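You operate a simulated robot arm through the tools that you are given. There is no shell and no other tool.

You are at the controls of a simulated robot arm. One attempt, no reset.

JOB
Vent the packer, lay the green-coil bag on the grey plate, close the lid and turn the mains off.
Fine: the vent stays open and the bag closed.

The check looks at the end state, three seconds after you hand in, the way a careful person would. Anything else that was tipped, shoved, dropped, spilled or broken makes it a failure. Lids that push on must go on centred and level and be pressed home; caps that screw on are set level and turned clockwise until they are tight.

ROBOT AND FRAMES
A 7-joint arm with a two-finger parallel gripper, fixed in place. Base frame: the origin is at the foot of the arm, x ahead of it, y to its left, z up; the work surface is at about z = 0.78. Units: m, rad, N and s.
Its first joint turns from -2.304 to 2.304 rad. Payload 3.91 kg.
Tool frame: the origin (TCP) lies between the finger pads and is the grasp point; the fingertips stand 0.03 m ahead of it; z points along the fingers, y is the line along which they close. The gripper opens to 0.11 m. The fingers are 0.02 m wide and 0.01 m thick; the gripper's body (0.048 by 0.112 m) begins 0.055 m behind the TCP.
Orientation is that of the tool frame in the base frame, as [roll, pitch, yaw] about the fixed x, y, z axes, in that order (R = Rz(yaw) Ry(pitch) Rx(roll)). With the fingers straight down and closing along the base's y, the tool's x points along the base's -x, its y along +y and its z along -z.

CONTROLS
- The arm moves only by the tool jog_arm. Its argument "steps" is a list of rows, each an object of numbers (a shift or turn left out is 0, a gripper value left out holds the last): "x", "y", "z": the shift along the base's x, y, z in units of 250 mm (1.0 is 250 mm); "wx", "wy", "wz": the turn, a rotation vector about the base's x, y, z in units of 45 degrees (1.0 is 45 degrees). In form: [{"x": .., "y": .., "z": .., "wx": .., "wy": .., "wz": ..}, ...]. A call has 1 to 20 rows; each row is the pose to reach, as a shift and turn from the pose commanded when the call began. "gripper" is the closure in counts, from 0 (fully open) to 255 (shut), set as the call begins (left out, the last holds). A call with a number of a shift or a turn outside -1 to 1 is refused whole. Each row takes 0.2 s and may step no farther than 0.05 m and 0.15 rad from the row before; otherwise, or with a gripper value out of range, the whole call is refused. Where a pose cannot be reached the arm comes as near as it can. A force on the tool above 90 N (or 10 N above the force at the start of the call, whichever is more), or a blocked arm, ends the call early, and 0.2 s more pass. Each finger travels about 0.108 m/s and halts on what it meets, pressing with about 36 N; the grip force reading is that of the motor and also rises with nothing between the fingers. The clock runs only during rows and for 0.2 s after the last one: add rows that repeat a pose to give the fingers time. The reply holds the time, the measured pose of the TCP, the force on the tool along the base axes, the opening and the grip force, in the units named above and with some noise, with the torque about the TCP (base axes, N m) and any sound that the robot's microphone picked up.
- Cameras (640 x 400 px; columns grow to the right, rows downward): "scene" is fixed at [0.0431, 0.4842, 1.5826]; the picture's right is [-0.26, -0.97, 0.00], its down [-0.37, 0.10, -0.93] and it looks along [0.89, -0.24, -0.38] (base axes); focal length 214 px, centre (320, 200). "wrist" rides on the gripper at [0.072, 0.017, -0.103] in the tool frame; the picture's right is [-0.23, 0.97, 0.00], its down [-0.76, -0.18, -0.62] and it looks along [-0.61, -0.14, 0.78] (tool axes); focal length 222 px, centre (320, 200). There is no depth. A picture from a camera that has moved, and an enlarged one, comes with that camera's place and axes in the base frame and with its lens. The place of the scene camera against the robot may be out by one fixed shift of up to 0.018 m in any direction.
- get_image(camera): a new picture of that camera. It takes no simulated time.
- zoom(camera, box): a new picture of the part [left, top, right, bottom] of that camera's present view, enlarged. It takes no simulated time.
- sign_off(): hands the job in; it is judged then, once.

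Places have to be worked out from the pictures, the camera data and where the tool is seen. Open the gripper and draw the arm clear of the work before you hand the job in, unless the task says otherwise.

The tools are called after "Call:" as name(argument=value, ...) on one line, values as JSON. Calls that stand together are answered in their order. jog_arm: Moves the arm, as the interface text tells. Its arguments: {"type":"object","properties":{"steps":{"type":"array"},"gripper":{"type":"number"}},"required":["steps"]} The other tools are called the same way: get_image (camera) takes a picture; zoom (camera, box) takes an enlarged picture of a part of a camera's view; sign_off () hands the job in.

At the start:

```text
clock: 0.0
eef_pos: [0.3106, 0.4317, 1.5548]
ee_rot: [-3.141, 0.0, -3.142]
ft_force: [0.3, -0.5, -0.7]
moment: [0.01, -0.02, 0.02]
width: 0.1098
gripper_force: 0.1
```

scene: 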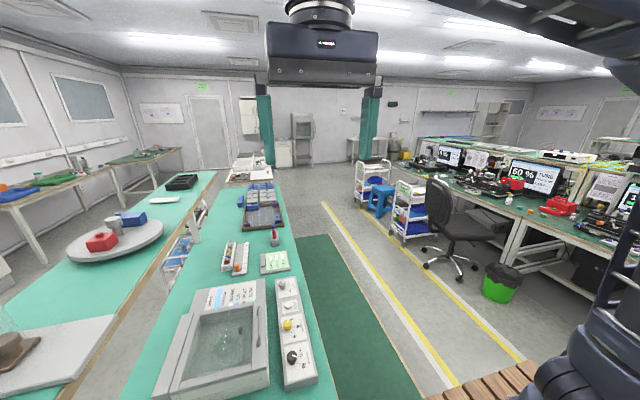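
wrist: 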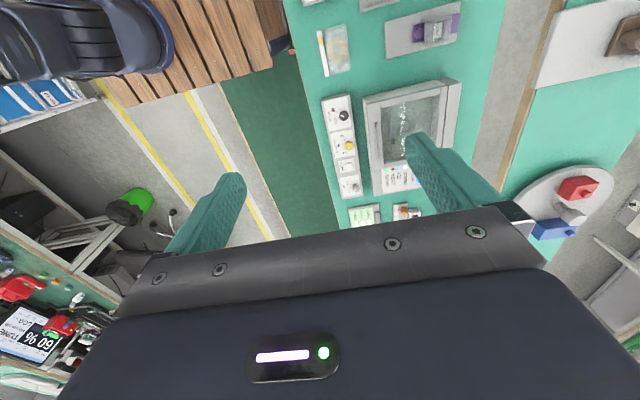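

I start by looking closer at the machine, the panel and the bags in both cameras.

Call:
zoom(camera="scene", box=[140, 220, 340, 400])

Call:
zoom(camera="wrist", box=[300, 0, 480, 110])

Call:
zoom(camera="wrist", box=[300, 70, 480, 230])

Call:
zoom(camera="scene", box=[0, 160, 200, 400])

```text
2.22 times, centred on (240, 310) of scene
camera zoom: at [0.0431, 0.4842, 1.5826], right [-0.26, -0.97, 0.0], down [-0.37, 0.1, -0.93], along [0.89, -0.24, -0.38], focal length 477 px, centre (498, -44)
```

zoom: 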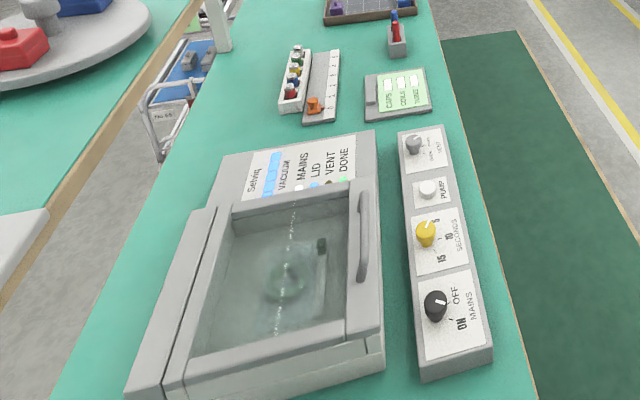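

```text
3.56 times, centred on (390, 55) of wrist
camera zoom: at [0.2384, 0.4483, 1.6589], right [0.23, 0.97, 0.0], down [0.76, -0.18, 0.62], along [0.61, -0.14, -0.78], focal length 790 px, centre (71, 716)
```

zoom: 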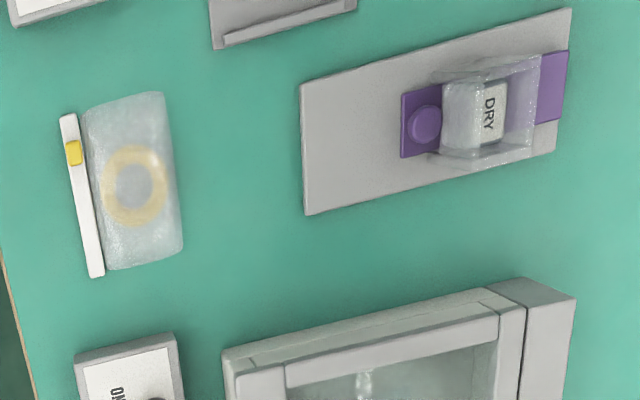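

```text
2.50 times, centred on (390, 150) of wrist
camera zoom: at [0.2384, 0.4483, 1.6589], right [0.23, 0.97, 0.0], down [0.76, -0.18, 0.62], along [0.61, -0.14, -0.78], focal length 555 px, centre (145, 325)
```

zoom: 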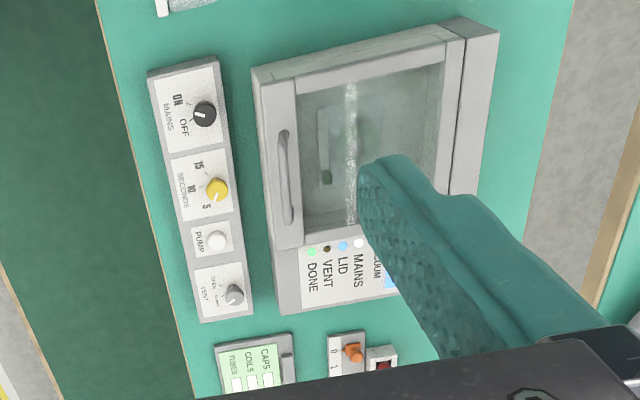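

```text
1.67 times, centred on (100, 280) of scene
camera zoom: at [0.0431, 0.4842, 1.5826], right [-0.26, -0.97, 0.0], down [-0.37, 0.1, -0.93], along [0.89, -0.24, -0.38], focal length 358 px, centre (687, 67)
```

zoom: 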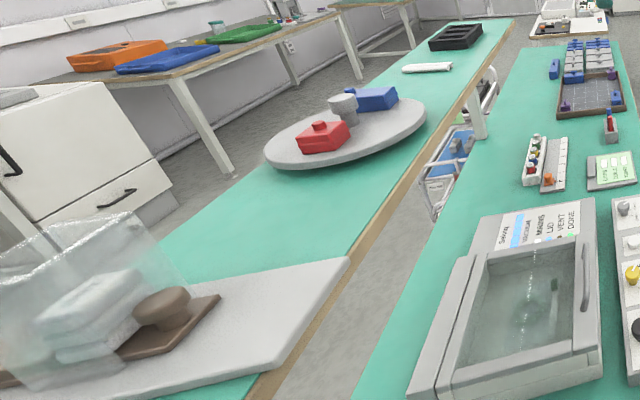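

The lid of the packer is closed, with something inside it, and the mains knob appears to be at ON. I turn the tool about the vertical by 45° in place to look along the bench from another side.

Call:
jog_arm(steps=[{"wz": 0.18}, {"wz": 0.36}, {"wz": 0.54}, {"wz": 0.72}, {"wz": 0.86}, {"wz": 1.0}])

```text
clock: 1.4
eef_pos: [0.3092, 0.4306, 1.5537]
ee_rot: [3.142, 0.0, -2.356]
ft_force: [-0.2, 0.5, -0.2]
moment: [0.03, -0.01, -0.02]
width: 0.1099
gripper_force: 0.0
```

The turn went through cleanly. I turn another 45° so the camera looks across the bench (+y).

Call:
jog_arm(steps=[{"wz": 0.18}, {"wz": 0.36}, {"wz": 0.54}, {"wz": 0.72}, {"wz": 0.86}, {"wz": 1.0}])

Call:
get_image(camera="wrist")

```text
clock: 2.8
eef_pos: [0.3088, 0.4315, 1.5548]
ee_rot: [3.141, 0.0, -1.57]
ft_force: [-0.2, 0.2, 0.5]
moment: [0.02, -0.05, -0.01]
width: 0.11
gripper_force: 0.1
```

```text
taken
camera wrist: at [0.2941, 0.3587, 1.659], right [-0.97, 0.23, 0.0], down [0.18, 0.76, 0.62], along [0.14, 0.61, -0.78], focal length 222 px, centre (320, 200)
```

wrist: 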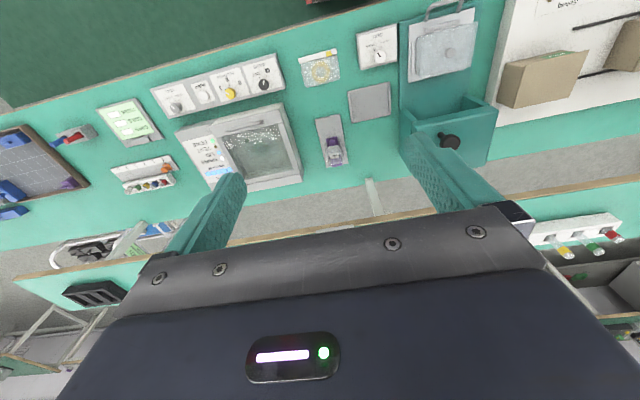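

The whole bench is visible now. I zoom in on the details: the plate area, the packer and the knobs.

Call:
zoom(camera="wrist", box=[290, 10, 410, 180])

Call:
zoom(camera="wrist", box=[170, 90, 310, 200])

Call:
zoom(camera="wrist", box=[145, 45, 295, 125])

Call:
zoom(camera="wrist", box=[390, 0, 640, 170])

Call:
zoom(camera="wrist", box=[0, 80, 190, 230])

```text
2.35 times, centred on (350, 95) of wrist
camera zoom: at [0.2941, 0.3587, 1.659], right [-0.97, 0.23, 0.0], down [0.18, 0.76, 0.62], along [0.14, 0.61, -0.78], focal length 523 px, centre (249, 447)
```

zoom: 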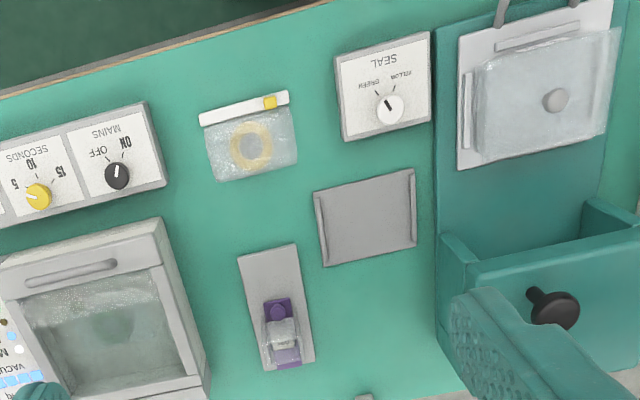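

```text
3.64 times, centred on (240, 145) of wrist
camera zoom: at [0.2941, 0.3587, 1.659], right [-0.97, 0.23, 0.0], down [0.18, 0.76, 0.62], along [0.14, 0.61, -0.78], focal length 808 px, centre (611, 400)
```

zoom: 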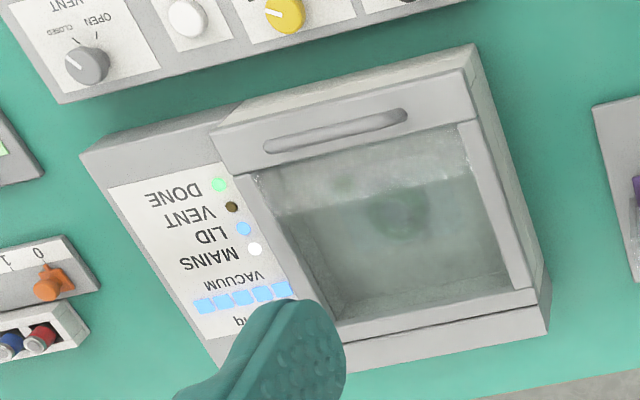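

```text
4.27 times, centred on (220, 85) of wrist
camera zoom: at [0.2941, 0.3587, 1.659], right [-0.97, 0.23, 0.0], down [0.18, 0.76, 0.62], along [0.14, 0.61, -0.78], focal length 948 px, centre (747, 691)
```

zoom: 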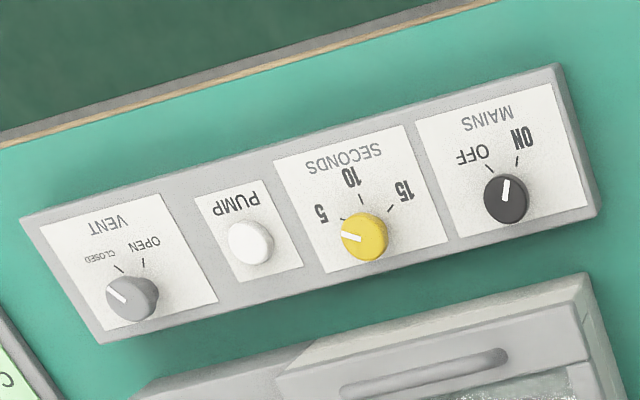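

```text
2.35 times, centred on (515, 85) of wrist
camera zoom: at [0.2941, 0.3587, 1.659], right [-0.97, 0.23, 0.0], down [0.18, 0.76, 0.62], along [0.14, 0.61, -0.78], focal length 523 px, centre (-139, 471)
```

zoom: 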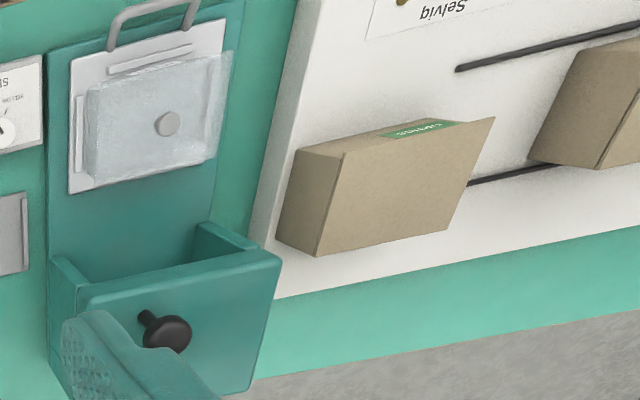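

```text
2.67 times, centred on (95, 155) of wrist
camera zoom: at [0.2941, 0.3587, 1.659], right [-0.97, 0.23, 0.0], down [0.18, 0.76, 0.62], along [0.14, 0.61, -0.78], focal length 592 px, centre (920, 320)
```

zoom: 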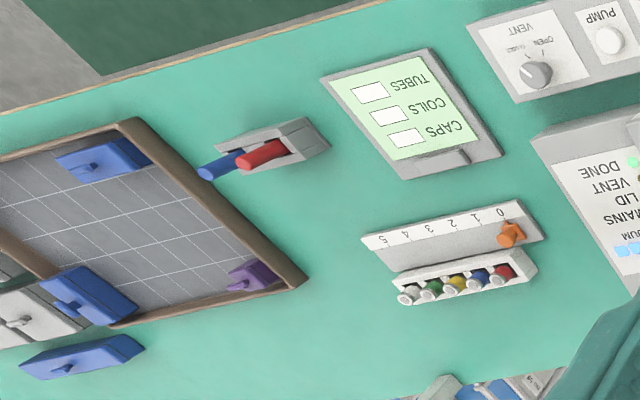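

Reading: VENT knob is at CLOSED, MAINS at ON, vacuum bar full, DONE lit; an empty grey plate with two raised edges lies at roughly (0.25, 0.70). The vent knob is about (0.84, 0.47); I move toward it, staying high.

Call:
jog_arm(steps=[{"x": 0.125, "z": -0.1}, {"x": 0.25, "z": -0.2}, {"x": 0.375, "z": -0.3}, {"x": 0.5, "z": -0.4}, {"x": 0.625, "z": -0.5}, {"x": 0.75, "z": -0.6}, {"x": 0.875, "z": -0.7}, {"x": 1.0, "z": -0.8}])

Call:
get_image(camera="wrist")

```text
clock: 4.6
eef_pos: [0.5591, 0.4291, 1.3555]
ee_rot: [-3.139, 0.001, -1.57]
ft_force: [-0.5, -0.4, 0.7]
moment: [-0.02, -0.07, 0.01]
width: 0.1101
gripper_force: 0.0
```

```text
taken
camera wrist: at [0.5428, 0.3582, 1.46], right [-0.97, 0.23, 0.0], down [0.18, 0.76, 0.62], along [0.14, 0.61, -0.78], focal length 222 px, centre (320, 200)
```

wrist: 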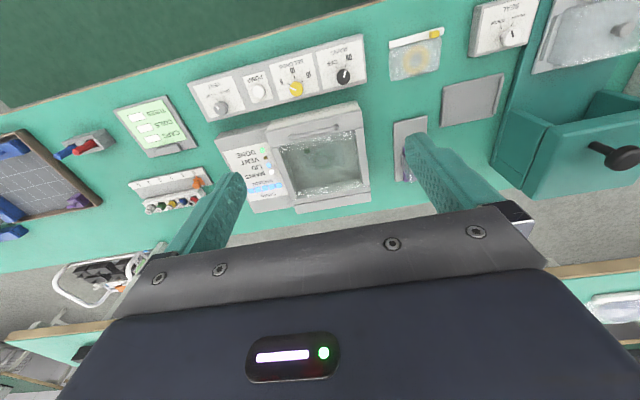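

Call:
zoom(camera="wrist", box=[180, 30, 380, 130])

Call:
zoom(camera="wrist", box=[210, 95, 380, 215])

Call:
zoom(camera="wrist", box=[380, 0, 560, 190])

```text
3.20 times, centred on (280, 80) of wrist
camera zoom: at [0.5428, 0.3582, 1.46], right [-0.97, 0.23, 0.0], down [0.18, 0.76, 0.62], along [0.14, 0.61, -0.78], focal length 711 px, centre (448, 584)
```

zoom: 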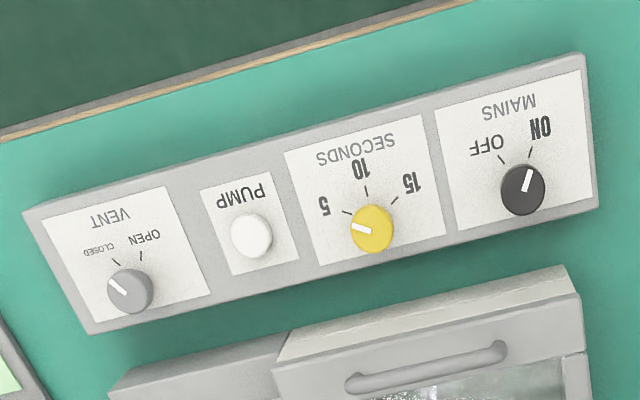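

```text
3.33 times, centred on (295, 155) of wrist
camera zoom: at [0.5428, 0.3582, 1.46], right [-0.97, 0.23, 0.0], down [0.18, 0.76, 0.62], along [0.14, 0.61, -0.78], focal length 740 px, centre (403, 350)
```

zoom: 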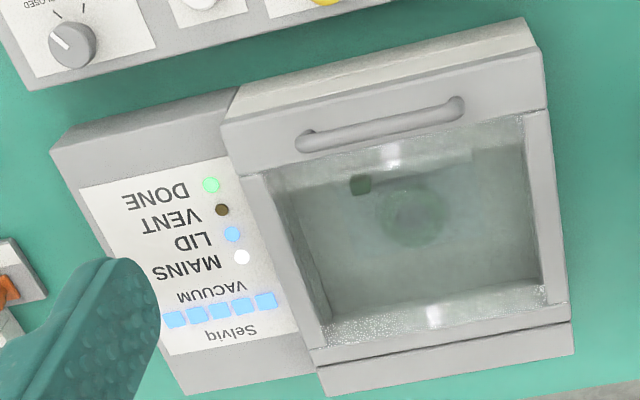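

```text
2.11 times, centred on (470, 95) of wrist
camera zoom: at [0.5428, 0.3582, 1.46], right [-0.97, 0.23, 0.0], down [0.18, 0.76, 0.62], along [0.14, 0.61, -0.78], focal length 468 px, centre (4, 421)
```

zoom: 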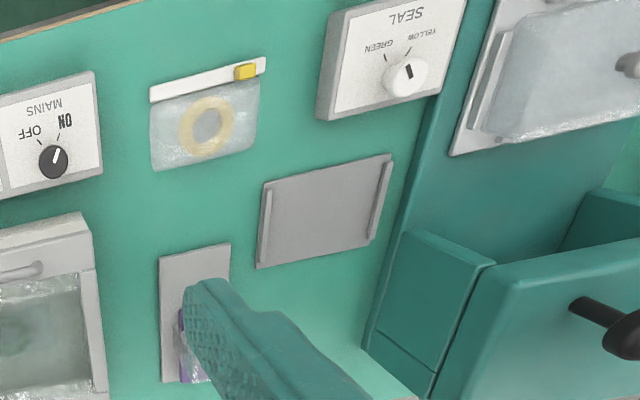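

Triangulating both views, the vent knob top is near (0.841, 0.474, 0.843), the mains knob near (0.51, 0.475, 0.845); CLOSED→OPEN is about 60° clockwise from above. I move over the vent knob with fingers half closed.

Call:
jog_arm(steps=[{"x": 0.14, "y": 0.02, "z": -0.12}, {"x": 0.28, "y": 0.05, "z": -0.24}, {"x": 0.42, "y": 0.08, "z": -0.36}, {"x": 0.56, "y": 0.1, "z": -0.48}, {"x": 0.7, "y": 0.12, "z": -0.6}, {"x": 0.85, "y": 0.15, "z": -0.72}, {"x": 1.0, "y": 0.18, "z": -0.84}, {"x": 1.0, "y": 0.18, "z": -0.96}], gripper=90)

Call:
get_image(camera="wrist")

```text
clock: 6.4
eef_pos: [0.8098, 0.4762, 1.1145]
ee_rot: [3.141, 0.0, -1.57]
ft_force: [-0.3, 0.0, 0.5]
moment: [0.03, -0.03, -0.01]
width: 0.0711
gripper_force: 0.1
```

```text
taken
camera wrist: at [0.7946, 0.4031, 1.2186], right [-0.97, 0.23, 0.0], down [0.18, 0.76, 0.62], along [0.14, 0.61, -0.78], focal length 222 px, centre (320, 200)
```

wrist: 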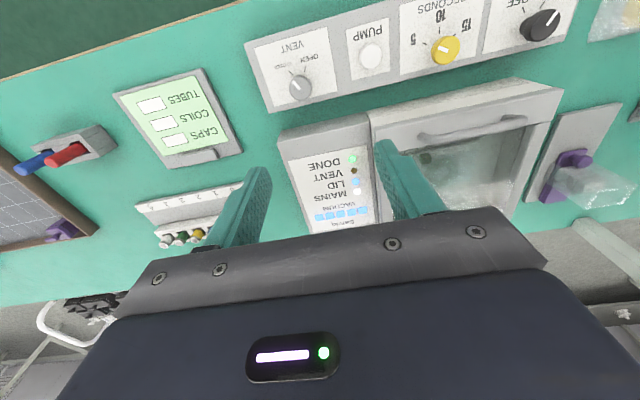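

The knob is confirmed near (0.841, 0.474). I shift over it and come down to z ≈ 0.95.

Call:
jog_arm(steps=[{"x": 0.06, "z": -0.14}, {"x": 0.125, "y": -0.008, "z": -0.3}, {"x": 0.125, "y": -0.008, "z": -0.48}, {"x": 0.125, "y": -0.008, "z": -0.66}, {"x": 0.125, "y": -0.008, "z": -0.66}])

Call:
get_image(camera="wrist")

Call:
zoom(camera="scene", box=[200, 220, 330, 330])

```text
clock: 7.6
eef_pos: [0.8393, 0.4735, 0.9495]
ee_rot: [-3.14, -0.001, -1.571]
ft_force: [-0.6, -0.3, 0.5]
moment: [0.01, 0.03, -0.01]
width: 0.0714
gripper_force: 0.2
```

```text
taken
camera wrist: at [0.8246, 0.4024, 1.0533], right [-0.97, 0.23, 0.0], down [0.18, 0.76, 0.62], along [0.14, 0.61, -0.78], focal length 222 px, centre (320, 200)
```

wrist: 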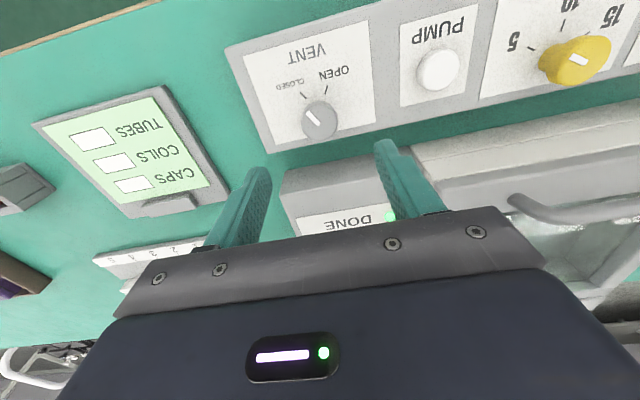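

```text
3.64 times, centred on (265, 275) of scene
camera zoom: at [0.0431, 0.4842, 1.5826], right [-0.26, -0.97, 0.0], down [-0.37, 0.1, -0.93], along [0.89, -0.24, -0.38], focal length 780 px, centre (520, -73)
```

zoom: 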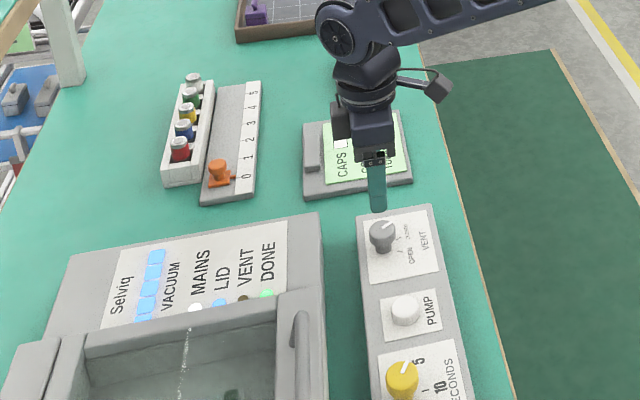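

The knob sits at about (0.841, 0.471). I go down to TCP z ≈ 0.866 and check.

Call:
jog_arm(steps=[{"x": 0.006, "y": -0.008, "z": -0.1}, {"x": 0.006, "y": -0.008, "z": -0.2}, {"x": 0.006, "y": -0.008, "z": -0.28}, {"x": 0.006, "y": -0.008, "z": -0.334}, {"x": 0.006, "y": -0.008, "z": -0.334}])

Call:
get_image(camera="wrist")

Call:
zoom(camera="scene", box=[240, 230, 320, 300])

```text
clock: 8.8
eef_pos: [0.8431, 0.4719, 0.8652]
ee_rot: [3.141, 0.0, -1.572]
ft_force: [0.7, -0.1, 0.1]
moment: [0.01, -0.02, 0.05]
width: 0.0714
gripper_force: 0.1
```

```text
taken
camera wrist: at [0.8264, 0.3996, 0.9695], right [-0.97, 0.23, 0.0], down [0.18, 0.76, 0.62], along [0.14, 0.61, -0.78], focal length 222 px, centre (320, 200)
```

wrist: 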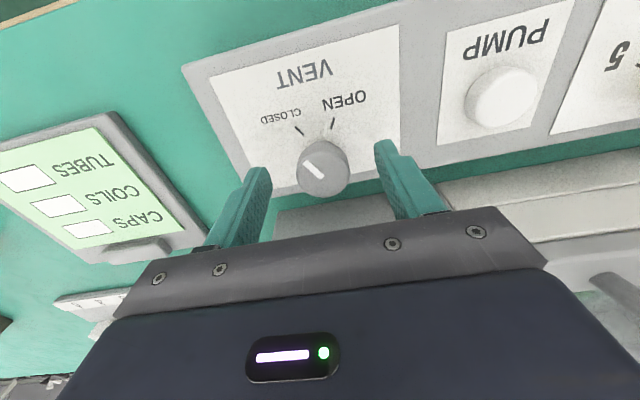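

```text
5.71 times, centred on (280, 265) of scene
camera zoom: at [0.0431, 0.4842, 1.5826], right [-0.26, -0.97, 0.0], down [-0.37, 0.1, -0.93], along [0.89, -0.24, -0.38], focal length 1226 px, centre (549, -171)
```

zoom: 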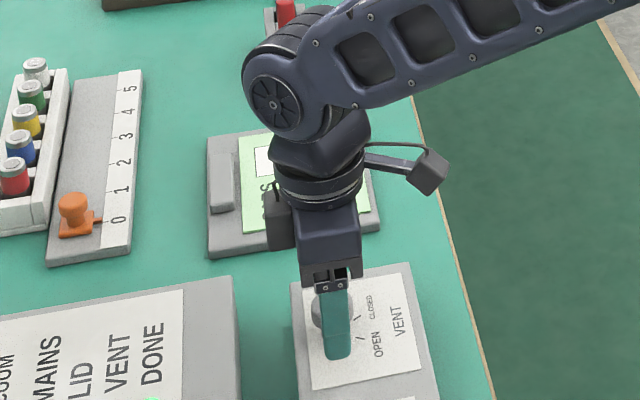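

The knob is centred between the fingers. I lower 8 mm more, then close on it.

Call:
jog_arm(steps=[{"z": -0.016, "x": -0.004}, {"z": -0.032, "x": -0.004}, {"z": -0.032, "x": -0.004}])

Call:
jog_arm(steps=[{"z": 0}, {"z": 0}, {"z": 0}, {"z": 0}], gripper=220)

Call:
get_image(camera="wrist")

```text
clock: 9.6
eef_pos: [0.8418, 0.4724, 0.8573]
ee_rot: [-3.142, -0.001, -1.572]
ft_force: [0.3, 0.3, -0.3]
moment: [0.0, 0.0, 0.01]
width: 0.0711
gripper_force: 0.1
```

```text
clock: 10.6
eef_pos: [0.8397, 0.4713, 0.8581]
ee_rot: [3.14, 0.0, -1.569]
ft_force: [-15.5, -3.9, 0.1]
moment: [-0.43, 0.32, -0.01]
width: 0.0338
gripper_force: 45.2
```

```text
taken
camera wrist: at [0.8247, 0.4, 0.9621], right [-0.97, 0.23, 0.0], down [0.18, 0.76, 0.62], along [0.14, 0.61, -0.78], focal length 222 px, centre (320, 200)
```

wrist: 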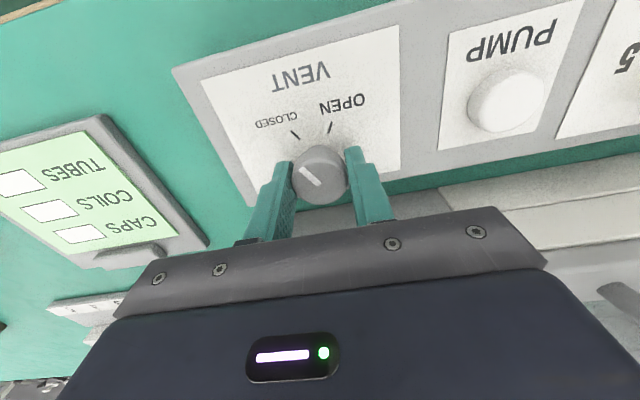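

The knob is gripped (width 0.034 m). I turn it clockwise from above by 45°, easing the side load slightly.

Call:
jog_arm(steps=[{"x": -0.008, "y": -0.003}, {"x": -0.008, "y": -0.003, "wz": -0.17}, {"x": -0.008, "y": -0.003, "wz": -0.34}, {"x": -0.008, "y": -0.003, "wz": -0.51}, {"x": -0.008, "y": -0.003, "wz": -0.68}, {"x": -0.008, "y": -0.003, "wz": -0.85}, {"x": -0.008, "y": -0.003, "wz": -1.0}])

Call:
get_image(camera="wrist")

```text
clock: 12.2
eef_pos: [0.8393, 0.4717, 0.8582]
ee_rot: [-3.141, 0.0, -2.359]
ft_force: [13.9, 13.2, -5.7]
moment: [0.02, -0.35, -0.01]
width: 0.0332
gripper_force: 44.8
```

```text
taken
camera wrist: at [0.7777, 0.4327, 0.9622], right [-0.53, 0.85, 0.0], down [0.67, 0.41, 0.62], along [0.53, 0.33, -0.78], focal length 222 px, centre (320, 200)
```

wrist: 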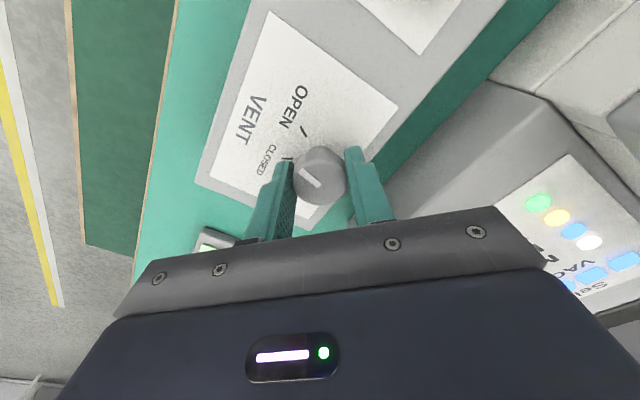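

The VENT lamp has come on and the pointer is most of the way to OPEN. I turn about 16° more to set it on the OPEN mark.

Call:
jog_arm(steps=[{"wz": -0.12}, {"wz": -0.24}, {"wz": -0.36}, {"wz": -0.36}])

Call:
get_image(camera="wrist")

```text
clock: 13.2
eef_pos: [0.8388, 0.4713, 0.8579]
ee_rot: [3.142, 0.0, -2.643]
ft_force: [10.8, 13.8, -0.2]
moment: [-0.22, 0.32, -0.03]
width: 0.0334
gripper_force: 44.7
```

```text
taken
camera wrist: at [0.7691, 0.4519, 0.9622], right [-0.27, 0.96, 0.0], down [0.75, 0.21, 0.62], along [0.6, 0.17, -0.78], focal length 222 px, centre (320, 200)
```

wrist: 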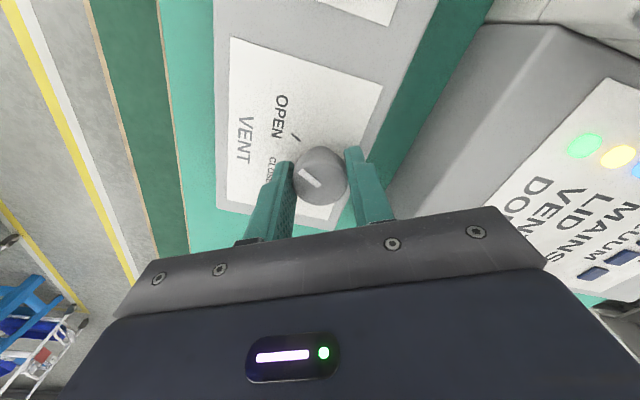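

Pointer is now on OPEN (about −120° in base) and the vacuum segments are going out. I let go and rise straight up.

Call:
jog_arm(steps=[{"z": 0}, {"z": 0}, {"z": 0}], gripper=90)

Call:
jog_arm(steps=[{"z": 0.08}, {"z": 0.2}, {"z": 0.36}, {"z": 0.52}, {"z": 0.68}, {"z": 0.84}, {"z": 1.0}])

Call:
get_image(camera="wrist")

Call:
zoom(camera="scene", box=[140, 220, 340, 400])

```text
clock: 14.0
eef_pos: [0.839, 0.4716, 0.858]
ee_rot: [-3.142, 0.001, -2.64]
ft_force: [0.7, -0.5, 1.0]
moment: [-0.03, -0.02, -0.03]
width: 0.071
gripper_force: 0.1
```

```text
clock: 15.6
eef_pos: [0.8398, 0.4718, 1.1063]
ee_rot: [3.141, -0.002, -2.637]
ft_force: [-0.9, -0.3, -0.6]
moment: [-0.01, -0.01, -0.01]
width: 0.0713
gripper_force: 0.1
```

```text
taken
camera wrist: at [0.7696, 0.452, 1.2107], right [-0.27, 0.96, 0.0], down [0.75, 0.21, 0.62], along [0.6, 0.17, -0.78], focal length 222 px, centre (320, 200)
```

wrist: 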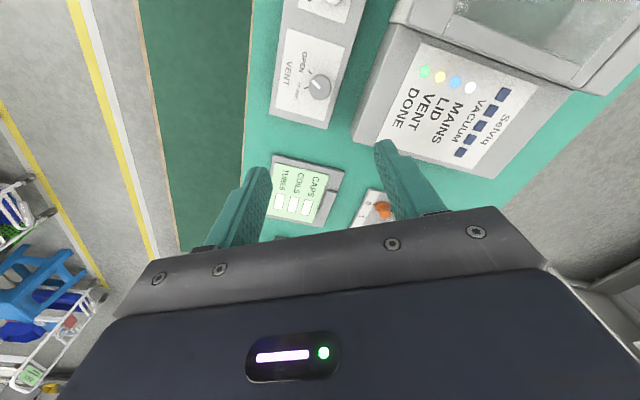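

```text
2.22 times, centred on (240, 310) of scene
camera zoom: at [0.0431, 0.4842, 1.5826], right [-0.26, -0.97, 0.0], down [-0.37, 0.1, -0.93], along [0.89, -0.24, -0.38], focal length 477 px, centre (498, -44)
```

zoom: 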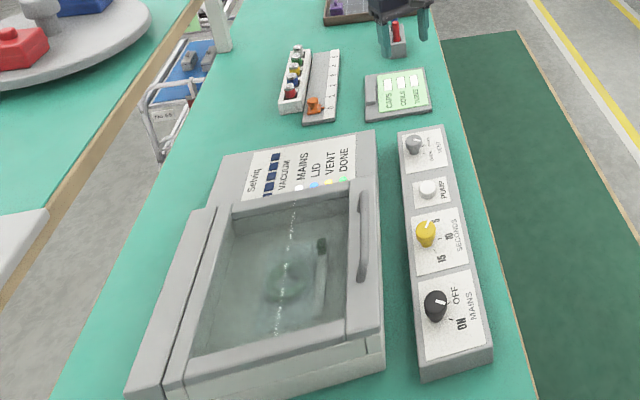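

The chamber is vented (all vacuum segments dark). Next I go over the lid handle with the fingers set to close along y, and look at it.

Call:
jog_arm(steps=[{"x": -0.13, "y": 0.05, "z": 0.04, "wz": -0.1}, {"x": -0.26, "y": 0.1, "z": 0.04, "wz": -0.2}, {"x": -0.4, "y": 0.15, "z": 0.04, "wz": -0.3}, {"x": -0.54, "y": 0.2, "z": 0.04, "wz": -0.4}, {"x": -0.68, "y": 0.25, "z": 0.04, "wz": -0.5}, {"x": -0.82, "y": 0.3, "z": 0.04, "wz": -0.6}, {"x": -0.95, "y": 0.35, "z": 0.04, "wz": -0.64}])

Call:
get_image(camera="wrist")

Call:
zoom(camera="wrist", box=[200, 20, 480, 200])

```text
clock: 17.2
eef_pos: [0.6025, 0.5589, 1.1175]
ee_rot: [-3.142, 0.001, 3.14]
ft_force: [0.3, -0.4, 0.1]
moment: [0.05, 0.04, 0.02]
width: 0.0713
gripper_force: 0.0
```

```text
taken
camera wrist: at [0.5316, 0.5766, 1.2229], right [0.23, 0.97, 0.0], down [0.76, -0.18, 0.62], along [0.61, -0.14, -0.78], focal length 222 px, centre (320, 200)
```

wrist: 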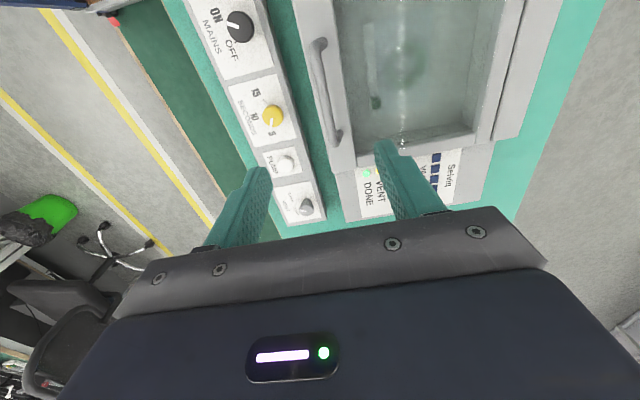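

```text
2.22 times, centred on (340, 110) of wrist
camera zoom: at [0.5316, 0.5766, 1.2229], right [0.23, 0.97, 0.0], down [0.76, -0.18, 0.62], along [0.61, -0.14, -0.78], focal length 494 px, centre (276, 400)
```

zoom: 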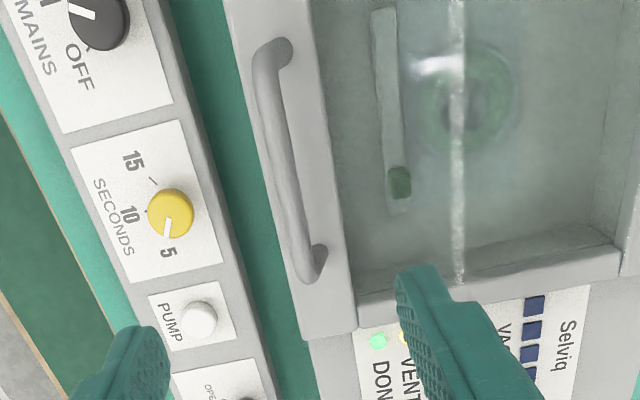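

The handle is a round bar about 30 mm above the lid, from x≈0.55 to 0.66 at y≈0.562, z≈0.93; the hinge lies near y≈0.795. I descend partway above the bar to refine that.

Call:
jog_arm(steps=[{"x": -0.03, "y": 0.01, "z": -0.12}, {"x": -0.06, "y": 0.012, "z": -0.24}, {"x": -0.07, "y": 0.012, "z": -0.36}, {"x": -0.07, "y": 0.012, "z": -0.44}, {"x": -0.07, "y": 0.012, "z": -0.44}])

Call:
get_image(camera="wrist")

Call:
zoom(camera="scene", box=[200, 250, 330, 400])

```text
clock: 18.4
eef_pos: [0.5857, 0.5616, 1.0083]
ee_rot: [3.14, 0.001, 3.14]
ft_force: [-2.1, 0.2, 0.3]
moment: [-0.02, -0.03, -0.03]
width: 0.0712
gripper_force: 0.0
```

```text
taken
camera wrist: at [0.5133, 0.5791, 1.1124], right [0.23, 0.97, 0.0], down [0.76, -0.18, 0.62], along [0.61, -0.14, -0.78], focal length 222 px, centre (320, 200)
```

wrist: 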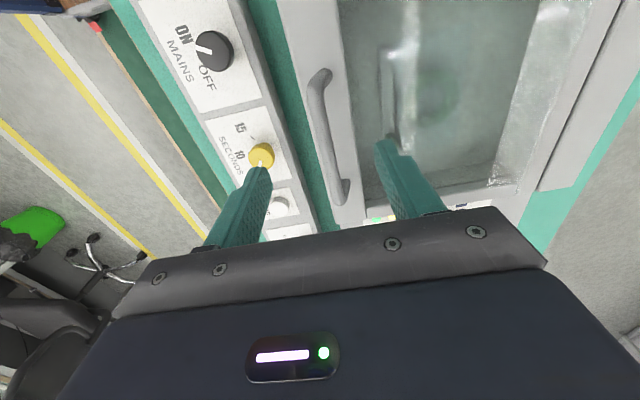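

```text
2.67 times, centred on (265, 325) of scene
camera zoom: at [0.0431, 0.4842, 1.5826], right [-0.26, -0.97, 0.0], down [-0.37, 0.1, -0.93], along [0.89, -0.24, -0.38], focal length 572 px, centre (467, -133)
```

zoom: 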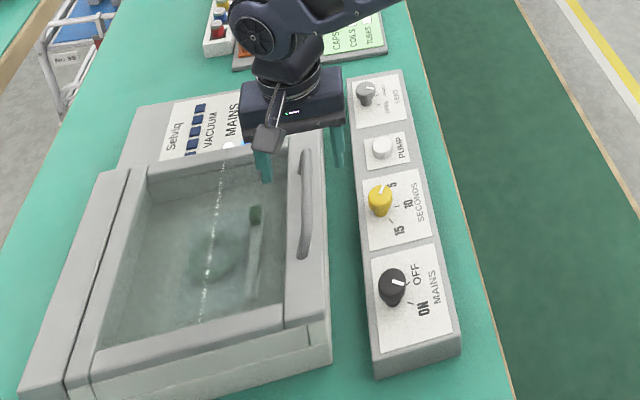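

The bar agrees with y≈0.563–0.565, z≈0.93. I lower to TCP z ≈ 0.948 so the fingertips stay above the lid top.

Call:
jog_arm(steps=[{"y": 0.006, "z": -0.08}, {"y": 0.006, "z": -0.16}, {"y": 0.006, "z": -0.21}, {"y": 0.006, "z": -0.24}, {"y": 0.006, "z": -0.24}])

Call:
get_image(camera="wrist")

Call:
zoom(camera="scene", box=[230, 260, 310, 330])

```text
clock: 19.6
eef_pos: [0.5833, 0.5629, 0.9486]
ee_rot: [-3.141, 0.0, 3.141]
ft_force: [0.9, -0.1, 0.5]
moment: [0.01, -0.05, 0.0]
width: 0.0712
gripper_force: 0.1
```

```text
taken
camera wrist: at [0.5131, 0.5803, 1.0523], right [0.23, 0.97, 0.0], down [0.76, -0.18, 0.62], along [0.61, -0.14, -0.78], focal length 222 px, centre (320, 200)
```

wrist: 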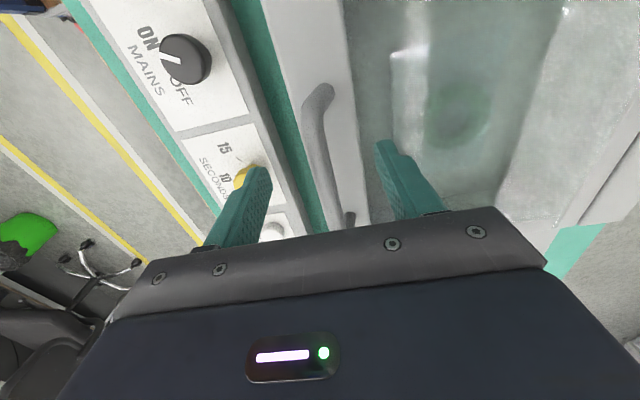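

```text
5.71 times, centred on (270, 295) of scene
camera zoom: at [0.0431, 0.4842, 1.5826], right [-0.26, -0.97, 0.0], down [-0.37, 0.1, -0.93], along [0.89, -0.24, -0.38], focal length 1226 px, centre (606, -343)
```

zoom: 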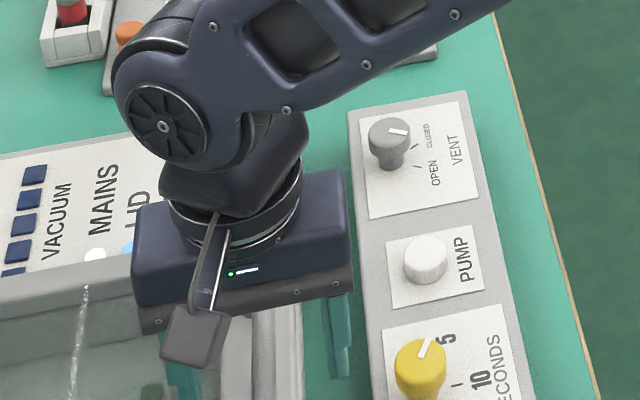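

Before gripping the handle, I want to check that the vent knob really stayed at OPEN after release.

Call:
zoom(camera="scene", box=[270, 270, 300, 290])

```text
16.00 times, centred on (285, 280) of scene
camera zoom: at [0.0431, 0.4842, 1.5826], right [-0.26, -0.97, 0.0], down [-0.37, 0.1, -0.93], along [0.89, -0.24, -0.38], focal length 3432 px, centre (880, -1080)
```

zoom: 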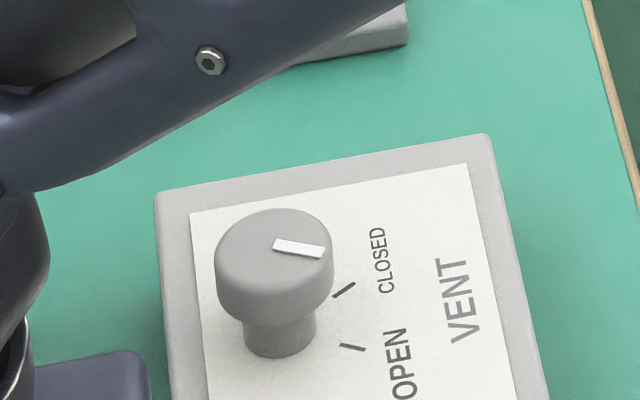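

The pointer lines up with the OPEN tick, good. I now close the fingers on the lid handle.

Call:
jog_arm(steps=[{"z": 0}, {"z": 0}, {"z": 0}, {"z": 0}], gripper=240)

Call:
get_image(camera="wrist")

```text
clock: 20.6
eef_pos: [0.5847, 0.5638, 0.9494]
ee_rot: [3.139, 0.0, -3.139]
ft_force: [5.5, 21.9, -3.2]
moment: [0.61, -0.61, 0.17]
width: 0.0136
gripper_force: 44.8
```

```text
taken
camera wrist: at [0.513, 0.5813, 1.0523], right [0.23, 0.97, 0.0], down [0.76, -0.18, 0.62], along [0.61, -0.14, -0.78], focal length 222 px, centre (320, 200)
```

wrist: 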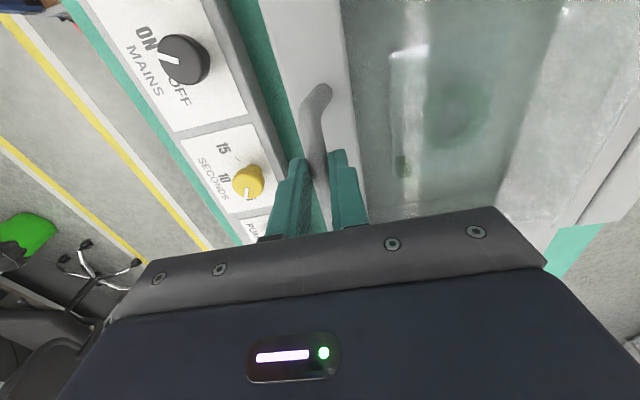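

The bar (13.6 mm) is held, but the torque reading suggests it sits near the fingertips and ~3 mm toward +y. I reopen, lower 8 mm, shift +y 3 mm and grip again.

Call:
jog_arm(steps=[{"z": 0}, {"y": 0.006, "z": 0}, {"y": 0.012, "z": -0.016}, {"y": 0.012, "z": -0.032}, {"y": 0.012, "z": -0.032}], gripper=170)

Call:
jog_arm(steps=[{"z": 0}, {"z": 0}, {"z": 0}, {"z": 0}], gripper=245)

```text
clock: 21.8
eef_pos: [0.5836, 0.5659, 0.9405]
ee_rot: [-3.142, 0.0, -3.142]
ft_force: [0.3, 1.5, 0.0]
moment: [-0.01, 0.01, 0.02]
width: 0.0367
gripper_force: 0.1
```

```text
clock: 22.8
eef_pos: [0.5848, 0.5649, 0.9405]
ee_rot: [-3.14, 0.001, 3.14]
ft_force: [-7.2, -36.2, 5.3]
moment: [-0.8, 1.05, 0.18]
width: 0.0136
gripper_force: 45.2
```

The bar is at y≈0.5647 and z≈0.92, well gripped. I lift the first 5° of the lid's arc and read the force.

Call:
jog_arm(steps=[{"y": -0.007}, {"y": -0.006, "z": 0.02}, {"y": -0.002, "z": 0.04}, {"y": 0.002, "z": 0.06}, {"y": 0.006, "z": 0.08}])

Call:
zoom(camera="scene", box=[140, 240, 340, 400])

```text
clock: 24.0
eef_pos: [0.5849, 0.5697, 0.9593]
ee_rot: [3.139, 0.0, 3.14]
ft_force: [5.6, 11.4, -4.5]
moment: [0.25, -0.58, 0.08]
width: 0.0138
gripper_force: 44.9
```

```text
2.50 times, centred on (240, 320) of scene
camera zoom: at [0.0431, 0.4842, 1.5826], right [-0.26, -0.97, 0.0], down [-0.37, 0.1, -0.93], along [0.89, -0.24, -0.38], focal length 536 px, centre (520, -100)
```

zoom: 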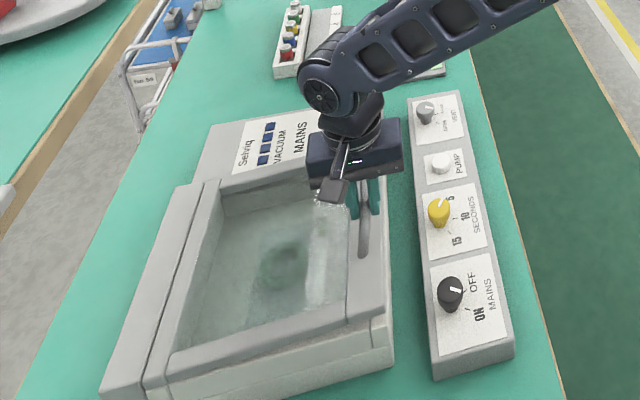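

The lid follows freely with small forces. I continue along the arc to about 20°, using a slightly lower hinge height.

Call:
jog_arm(steps=[{"y": 0.014, "z": 0.04}, {"y": 0.028, "z": 0.077}, {"y": 0.044, "z": 0.115}, {"y": 0.06, "z": 0.153}, {"y": 0.078, "z": 0.189}, {"y": 0.097, "z": 0.225}])

```text
clock: 25.4
eef_pos: [0.584, 0.5923, 1.0164]
ee_rot: [-3.141, -0.002, 3.14]
ft_force: [5.5, 1.8, -2.9]
moment: [-0.1, -0.3, 0.02]
width: 0.0138
gripper_force: 44.8
```

Forces are near zero, so the arc model fits. I continue to about 45°.

Call:
jog_arm(steps=[{"y": 0.021, "z": 0.035}, {"y": 0.044, "z": 0.069}, {"y": 0.068, "z": 0.102}, {"y": 0.093, "z": 0.134}, {"y": 0.12, "z": 0.164}, {"y": 0.148, "z": 0.194}, {"y": 0.178, "z": 0.222}, {"y": 0.208, "z": 0.249}, {"y": 0.24, "z": 0.275}, {"y": 0.273, "z": 0.299}])

Call:
zoom(camera="scene", box=[120, 200, 340, 400])

Call:
get_image(camera="wrist")

```text
clock: 27.6
eef_pos: [0.5846, 0.6589, 1.0918]
ee_rot: [3.141, -0.001, -3.141]
ft_force: [-0.7, -12.6, 14.2]
moment: [-0.33, -0.6, -0.23]
width: 0.0137
gripper_force: 45.3
```

```text
2.00 times, centred on (230, 300) of scene
camera zoom: at [0.0431, 0.4842, 1.5826], right [-0.26, -0.97, 0.0], down [-0.37, 0.1, -0.93], along [0.89, -0.24, -0.38], focal length 429 px, centre (500, 0)
```

zoom: 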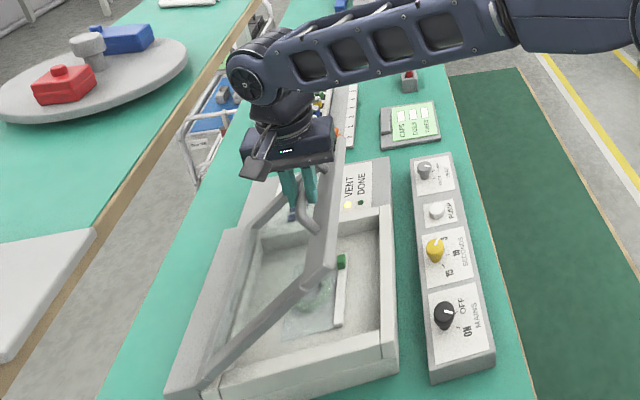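

```text
taken
camera wrist: at [0.5133, 0.6765, 1.1962], right [0.23, 0.97, 0.0], down [0.76, -0.18, 0.62], along [0.61, -0.14, -0.78], focal length 222 px, centre (320, 200)
```

wrist: 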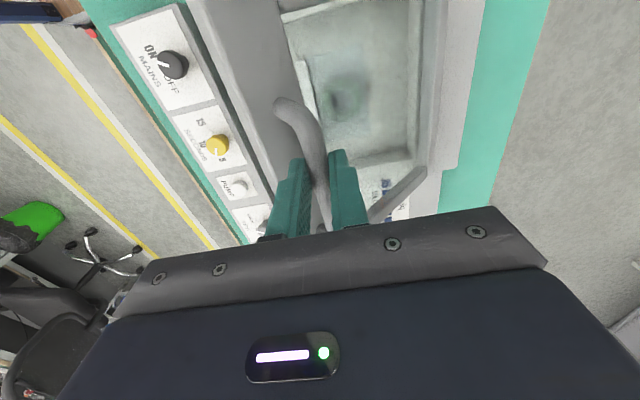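

The lid is at about 45°, and the residual force (~19 N) is radial, so the true radius is ~1 mm larger. I add that and continue to about 70°.

Call:
jog_arm(steps=[{"y": 0.031, "z": 0.026}, {"y": 0.066, "z": 0.048}, {"y": 0.102, "z": 0.068}, {"y": 0.138, "z": 0.086}, {"y": 0.176, "z": 0.103}, {"y": 0.214, "z": 0.118}, {"y": 0.253, "z": 0.132}, {"y": 0.293, "z": 0.144}, {"y": 0.333, "z": 0.154}, {"y": 0.373, "z": 0.162}])

Call:
zoom(camera="scene", box=[120, 200, 340, 400])

```text
clock: 29.4
eef_pos: [0.5843, 0.7229, 1.1245]
ee_rot: [-3.129, -0.002, 3.14]
ft_force: [-30.6, -69.0, 10.9]
moment: [5.3, -1.8, 1.12]
width: 0.0137
gripper_force: 45.4
stopped in row 8: the force on the tool passed its limit at 138 N (the readings are from after the stop); the commanded pose is now the measured one
```

```text
2.00 times, centred on (230, 300) of scene
camera zoom: at [0.0431, 0.4842, 1.5826], right [-0.26, -0.97, 0.0], down [-0.37, 0.1, -0.93], along [0.89, -0.24, -0.38], focal length 429 px, centre (500, 0)
```

zoom: 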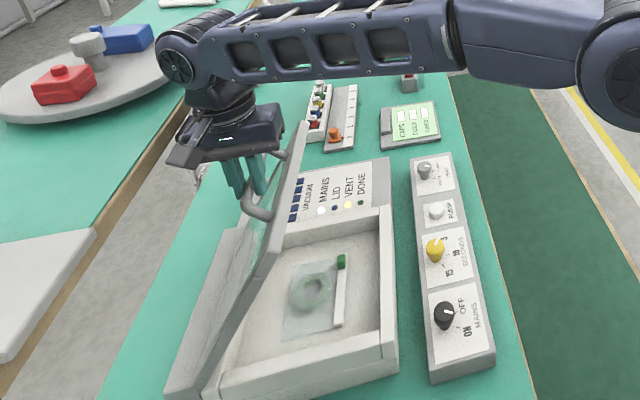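

The gripper body met the lid's free edge (moment shows contact ~8 cm above the TCP), with the lid near 62°. I back down along the arc to 45° and read the tangential force to learn whether the hinge has friction.

Call:
jog_arm(steps=[{"y": -0.026, "z": -0.009}, {"y": -0.052, "z": -0.019}, {"y": -0.078, "z": -0.03}, {"y": -0.105, "z": -0.041}, {"y": -0.141, "z": -0.059}, {"y": -0.178, "z": -0.078}, {"y": -0.213, "z": -0.099}, {"y": -0.248, "z": -0.121}, {"y": -0.248, "z": -0.121}])

Call:
zoom(camera="scene", box=[120, 200, 340, 400])

```text
clock: 31.4
eef_pos: [0.5843, 0.6658, 1.0914]
ee_rot: [-3.129, -0.005, 3.14]
ft_force: [-10.2, -7.5, 7.3]
moment: [-0.29, 0.24, -0.28]
width: 0.0138
gripper_force: 45.1
```

```text
2.00 times, centred on (230, 300) of scene
camera zoom: at [0.0431, 0.4842, 1.5826], right [-0.26, -0.97, 0.0], down [-0.37, 0.1, -0.93], along [0.89, -0.24, -0.38], focal length 429 px, centre (500, 0)
```

zoom: 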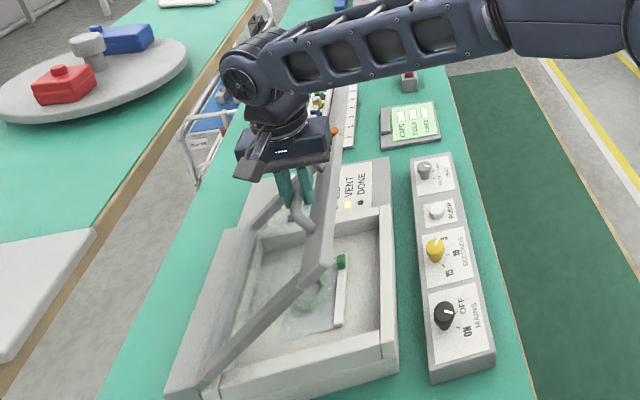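

At 45° the tangential load is about the same going down as going up (~2 N), so the lid looks weight-loaded rather than held by friction. I take a closer look at the grip from both cameras to understand what blocked at 62°.

Call:
get_image(camera="wrist")

Call:
zoom(camera="wrist", box=[220, 60, 460, 240])

Call:
zoom(camera="scene", box=[220, 240, 300, 340])

```text
taken
camera wrist: at [0.5141, 0.6829, 1.1959], right [0.23, 0.97, -0.01], down [0.76, -0.17, 0.62], along [0.6, -0.15, -0.78], focal length 222 px, centre (320, 200)
```

wrist: 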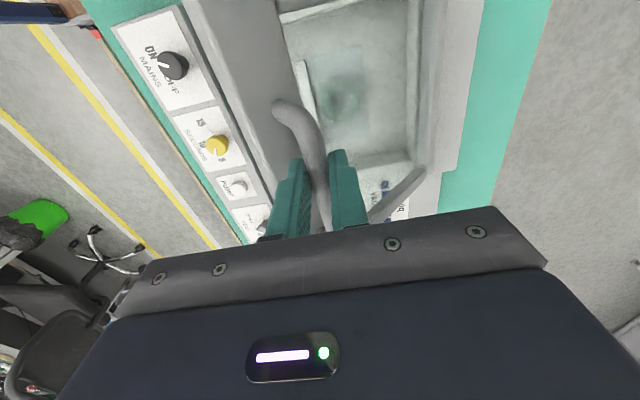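

```text
2.22 times, centred on (340, 150) of wrist
camera zoom: at [0.5141, 0.6829, 1.1959], right [0.23, 0.97, -0.01], down [0.76, -0.17, 0.62], along [0.6, -0.15, -0.78], focal length 494 px, centre (276, 311)
```

zoom: 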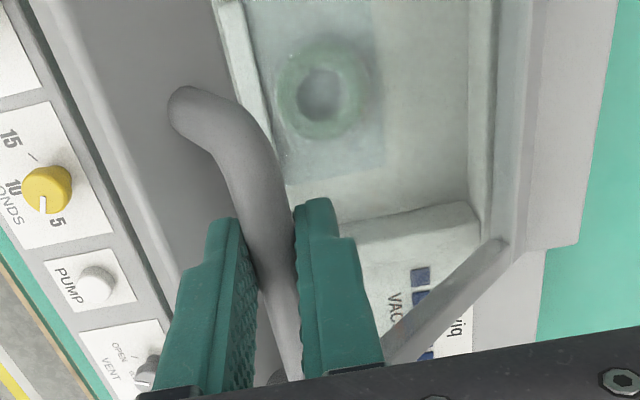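

```text
4.00 times, centred on (260, 290) of scene
camera zoom: at [0.0431, 0.4842, 1.5826], right [-0.26, -0.97, 0.0], down [-0.37, 0.1, -0.93], along [0.89, -0.24, -0.38], focal length 858 px, centre (560, -160)
```

zoom: 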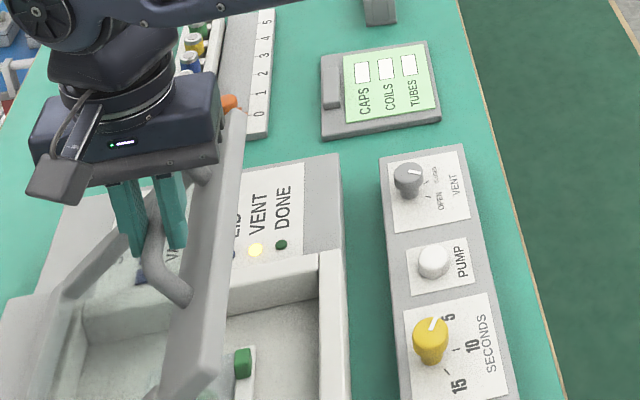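

The force line at the 62° stop passed through the hand's own mass centre, pointing toward the base: the arm ran out of reach with the tool vertical, no contact. I'll tilt the tool about y (hand back toward the base, fingers pivoting on the bar) so the rest of the arc is reachable.

Call:
jog_arm(steps=[{"x": -0.011, "z": -0.001, "wx": -0.016, "wy": -0.16}, {"x": -0.022, "z": -0.003, "wx": -0.016, "wy": -0.32}, {"x": -0.032, "z": -0.006, "wx": -0.016, "wy": -0.48}, {"x": -0.042, "z": -0.011, "wx": -0.016, "wy": -0.64}, {"x": -0.052, "z": -0.017, "wx": -0.016, "wy": -0.8}, {"x": -0.052, "z": -0.017, "wx": -0.016, "wy": -0.8}])

Call:
zoom(camera="scene", box=[120, 200, 340, 400])

Call:
get_image(camera="wrist")

```text
clock: 32.8
eef_pos: [0.5708, 0.6652, 1.0878]
ee_rot: [-3.117, 0.627, -3.138]
ft_force: [0.8, -5.0, 4.6]
moment: [-0.03, -0.35, 0.46]
width: 0.0135
gripper_force: 45.0
```

```text
2.00 times, centred on (230, 300) of scene
camera zoom: at [0.0431, 0.4842, 1.5826], right [-0.26, -0.97, 0.0], down [-0.37, 0.1, -0.93], along [0.89, -0.24, -0.38], focal length 429 px, centre (500, 0)
```

zoom: 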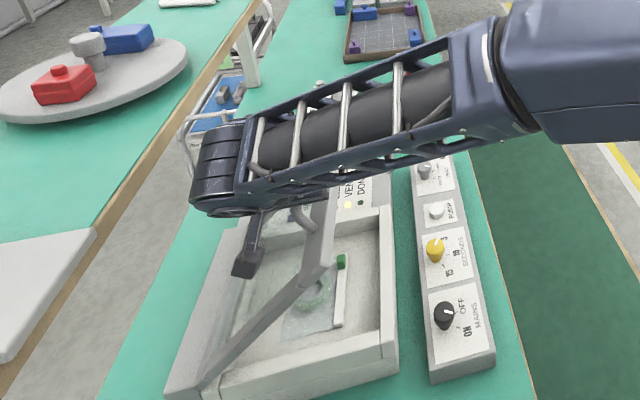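

```text
taken
camera wrist: at [0.4547, 0.6835, 1.1304], right [0.2, 0.97, 0.11], down [0.25, -0.16, 0.95], along [0.95, -0.16, -0.27], focal length 222 px, centre (320, 200)
```

wrist: 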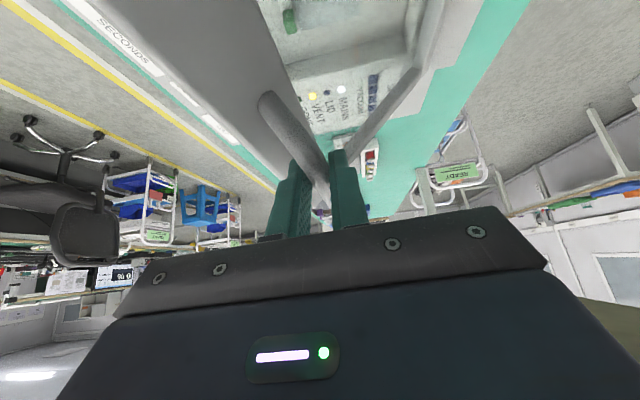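

The tilt worked with small forces. I continue along the arc from 45° to 60°.

Call:
jog_arm(steps=[{"y": 0.033, "z": 0.024}, {"y": 0.068, "z": 0.045}, {"y": 0.104, "z": 0.065}, {"y": 0.141, "z": 0.082}, {"y": 0.178, "z": 0.098}, {"y": 0.216, "z": 0.113}])

```text
clock: 34.2
eef_pos: [0.5727, 0.7177, 1.117]
ee_rot: [-3.117, 0.626, -3.139]
ft_force: [4.9, -4.4, 10.4]
moment: [-0.02, -0.28, 0.34]
width: 0.0137
gripper_force: 45.1
```

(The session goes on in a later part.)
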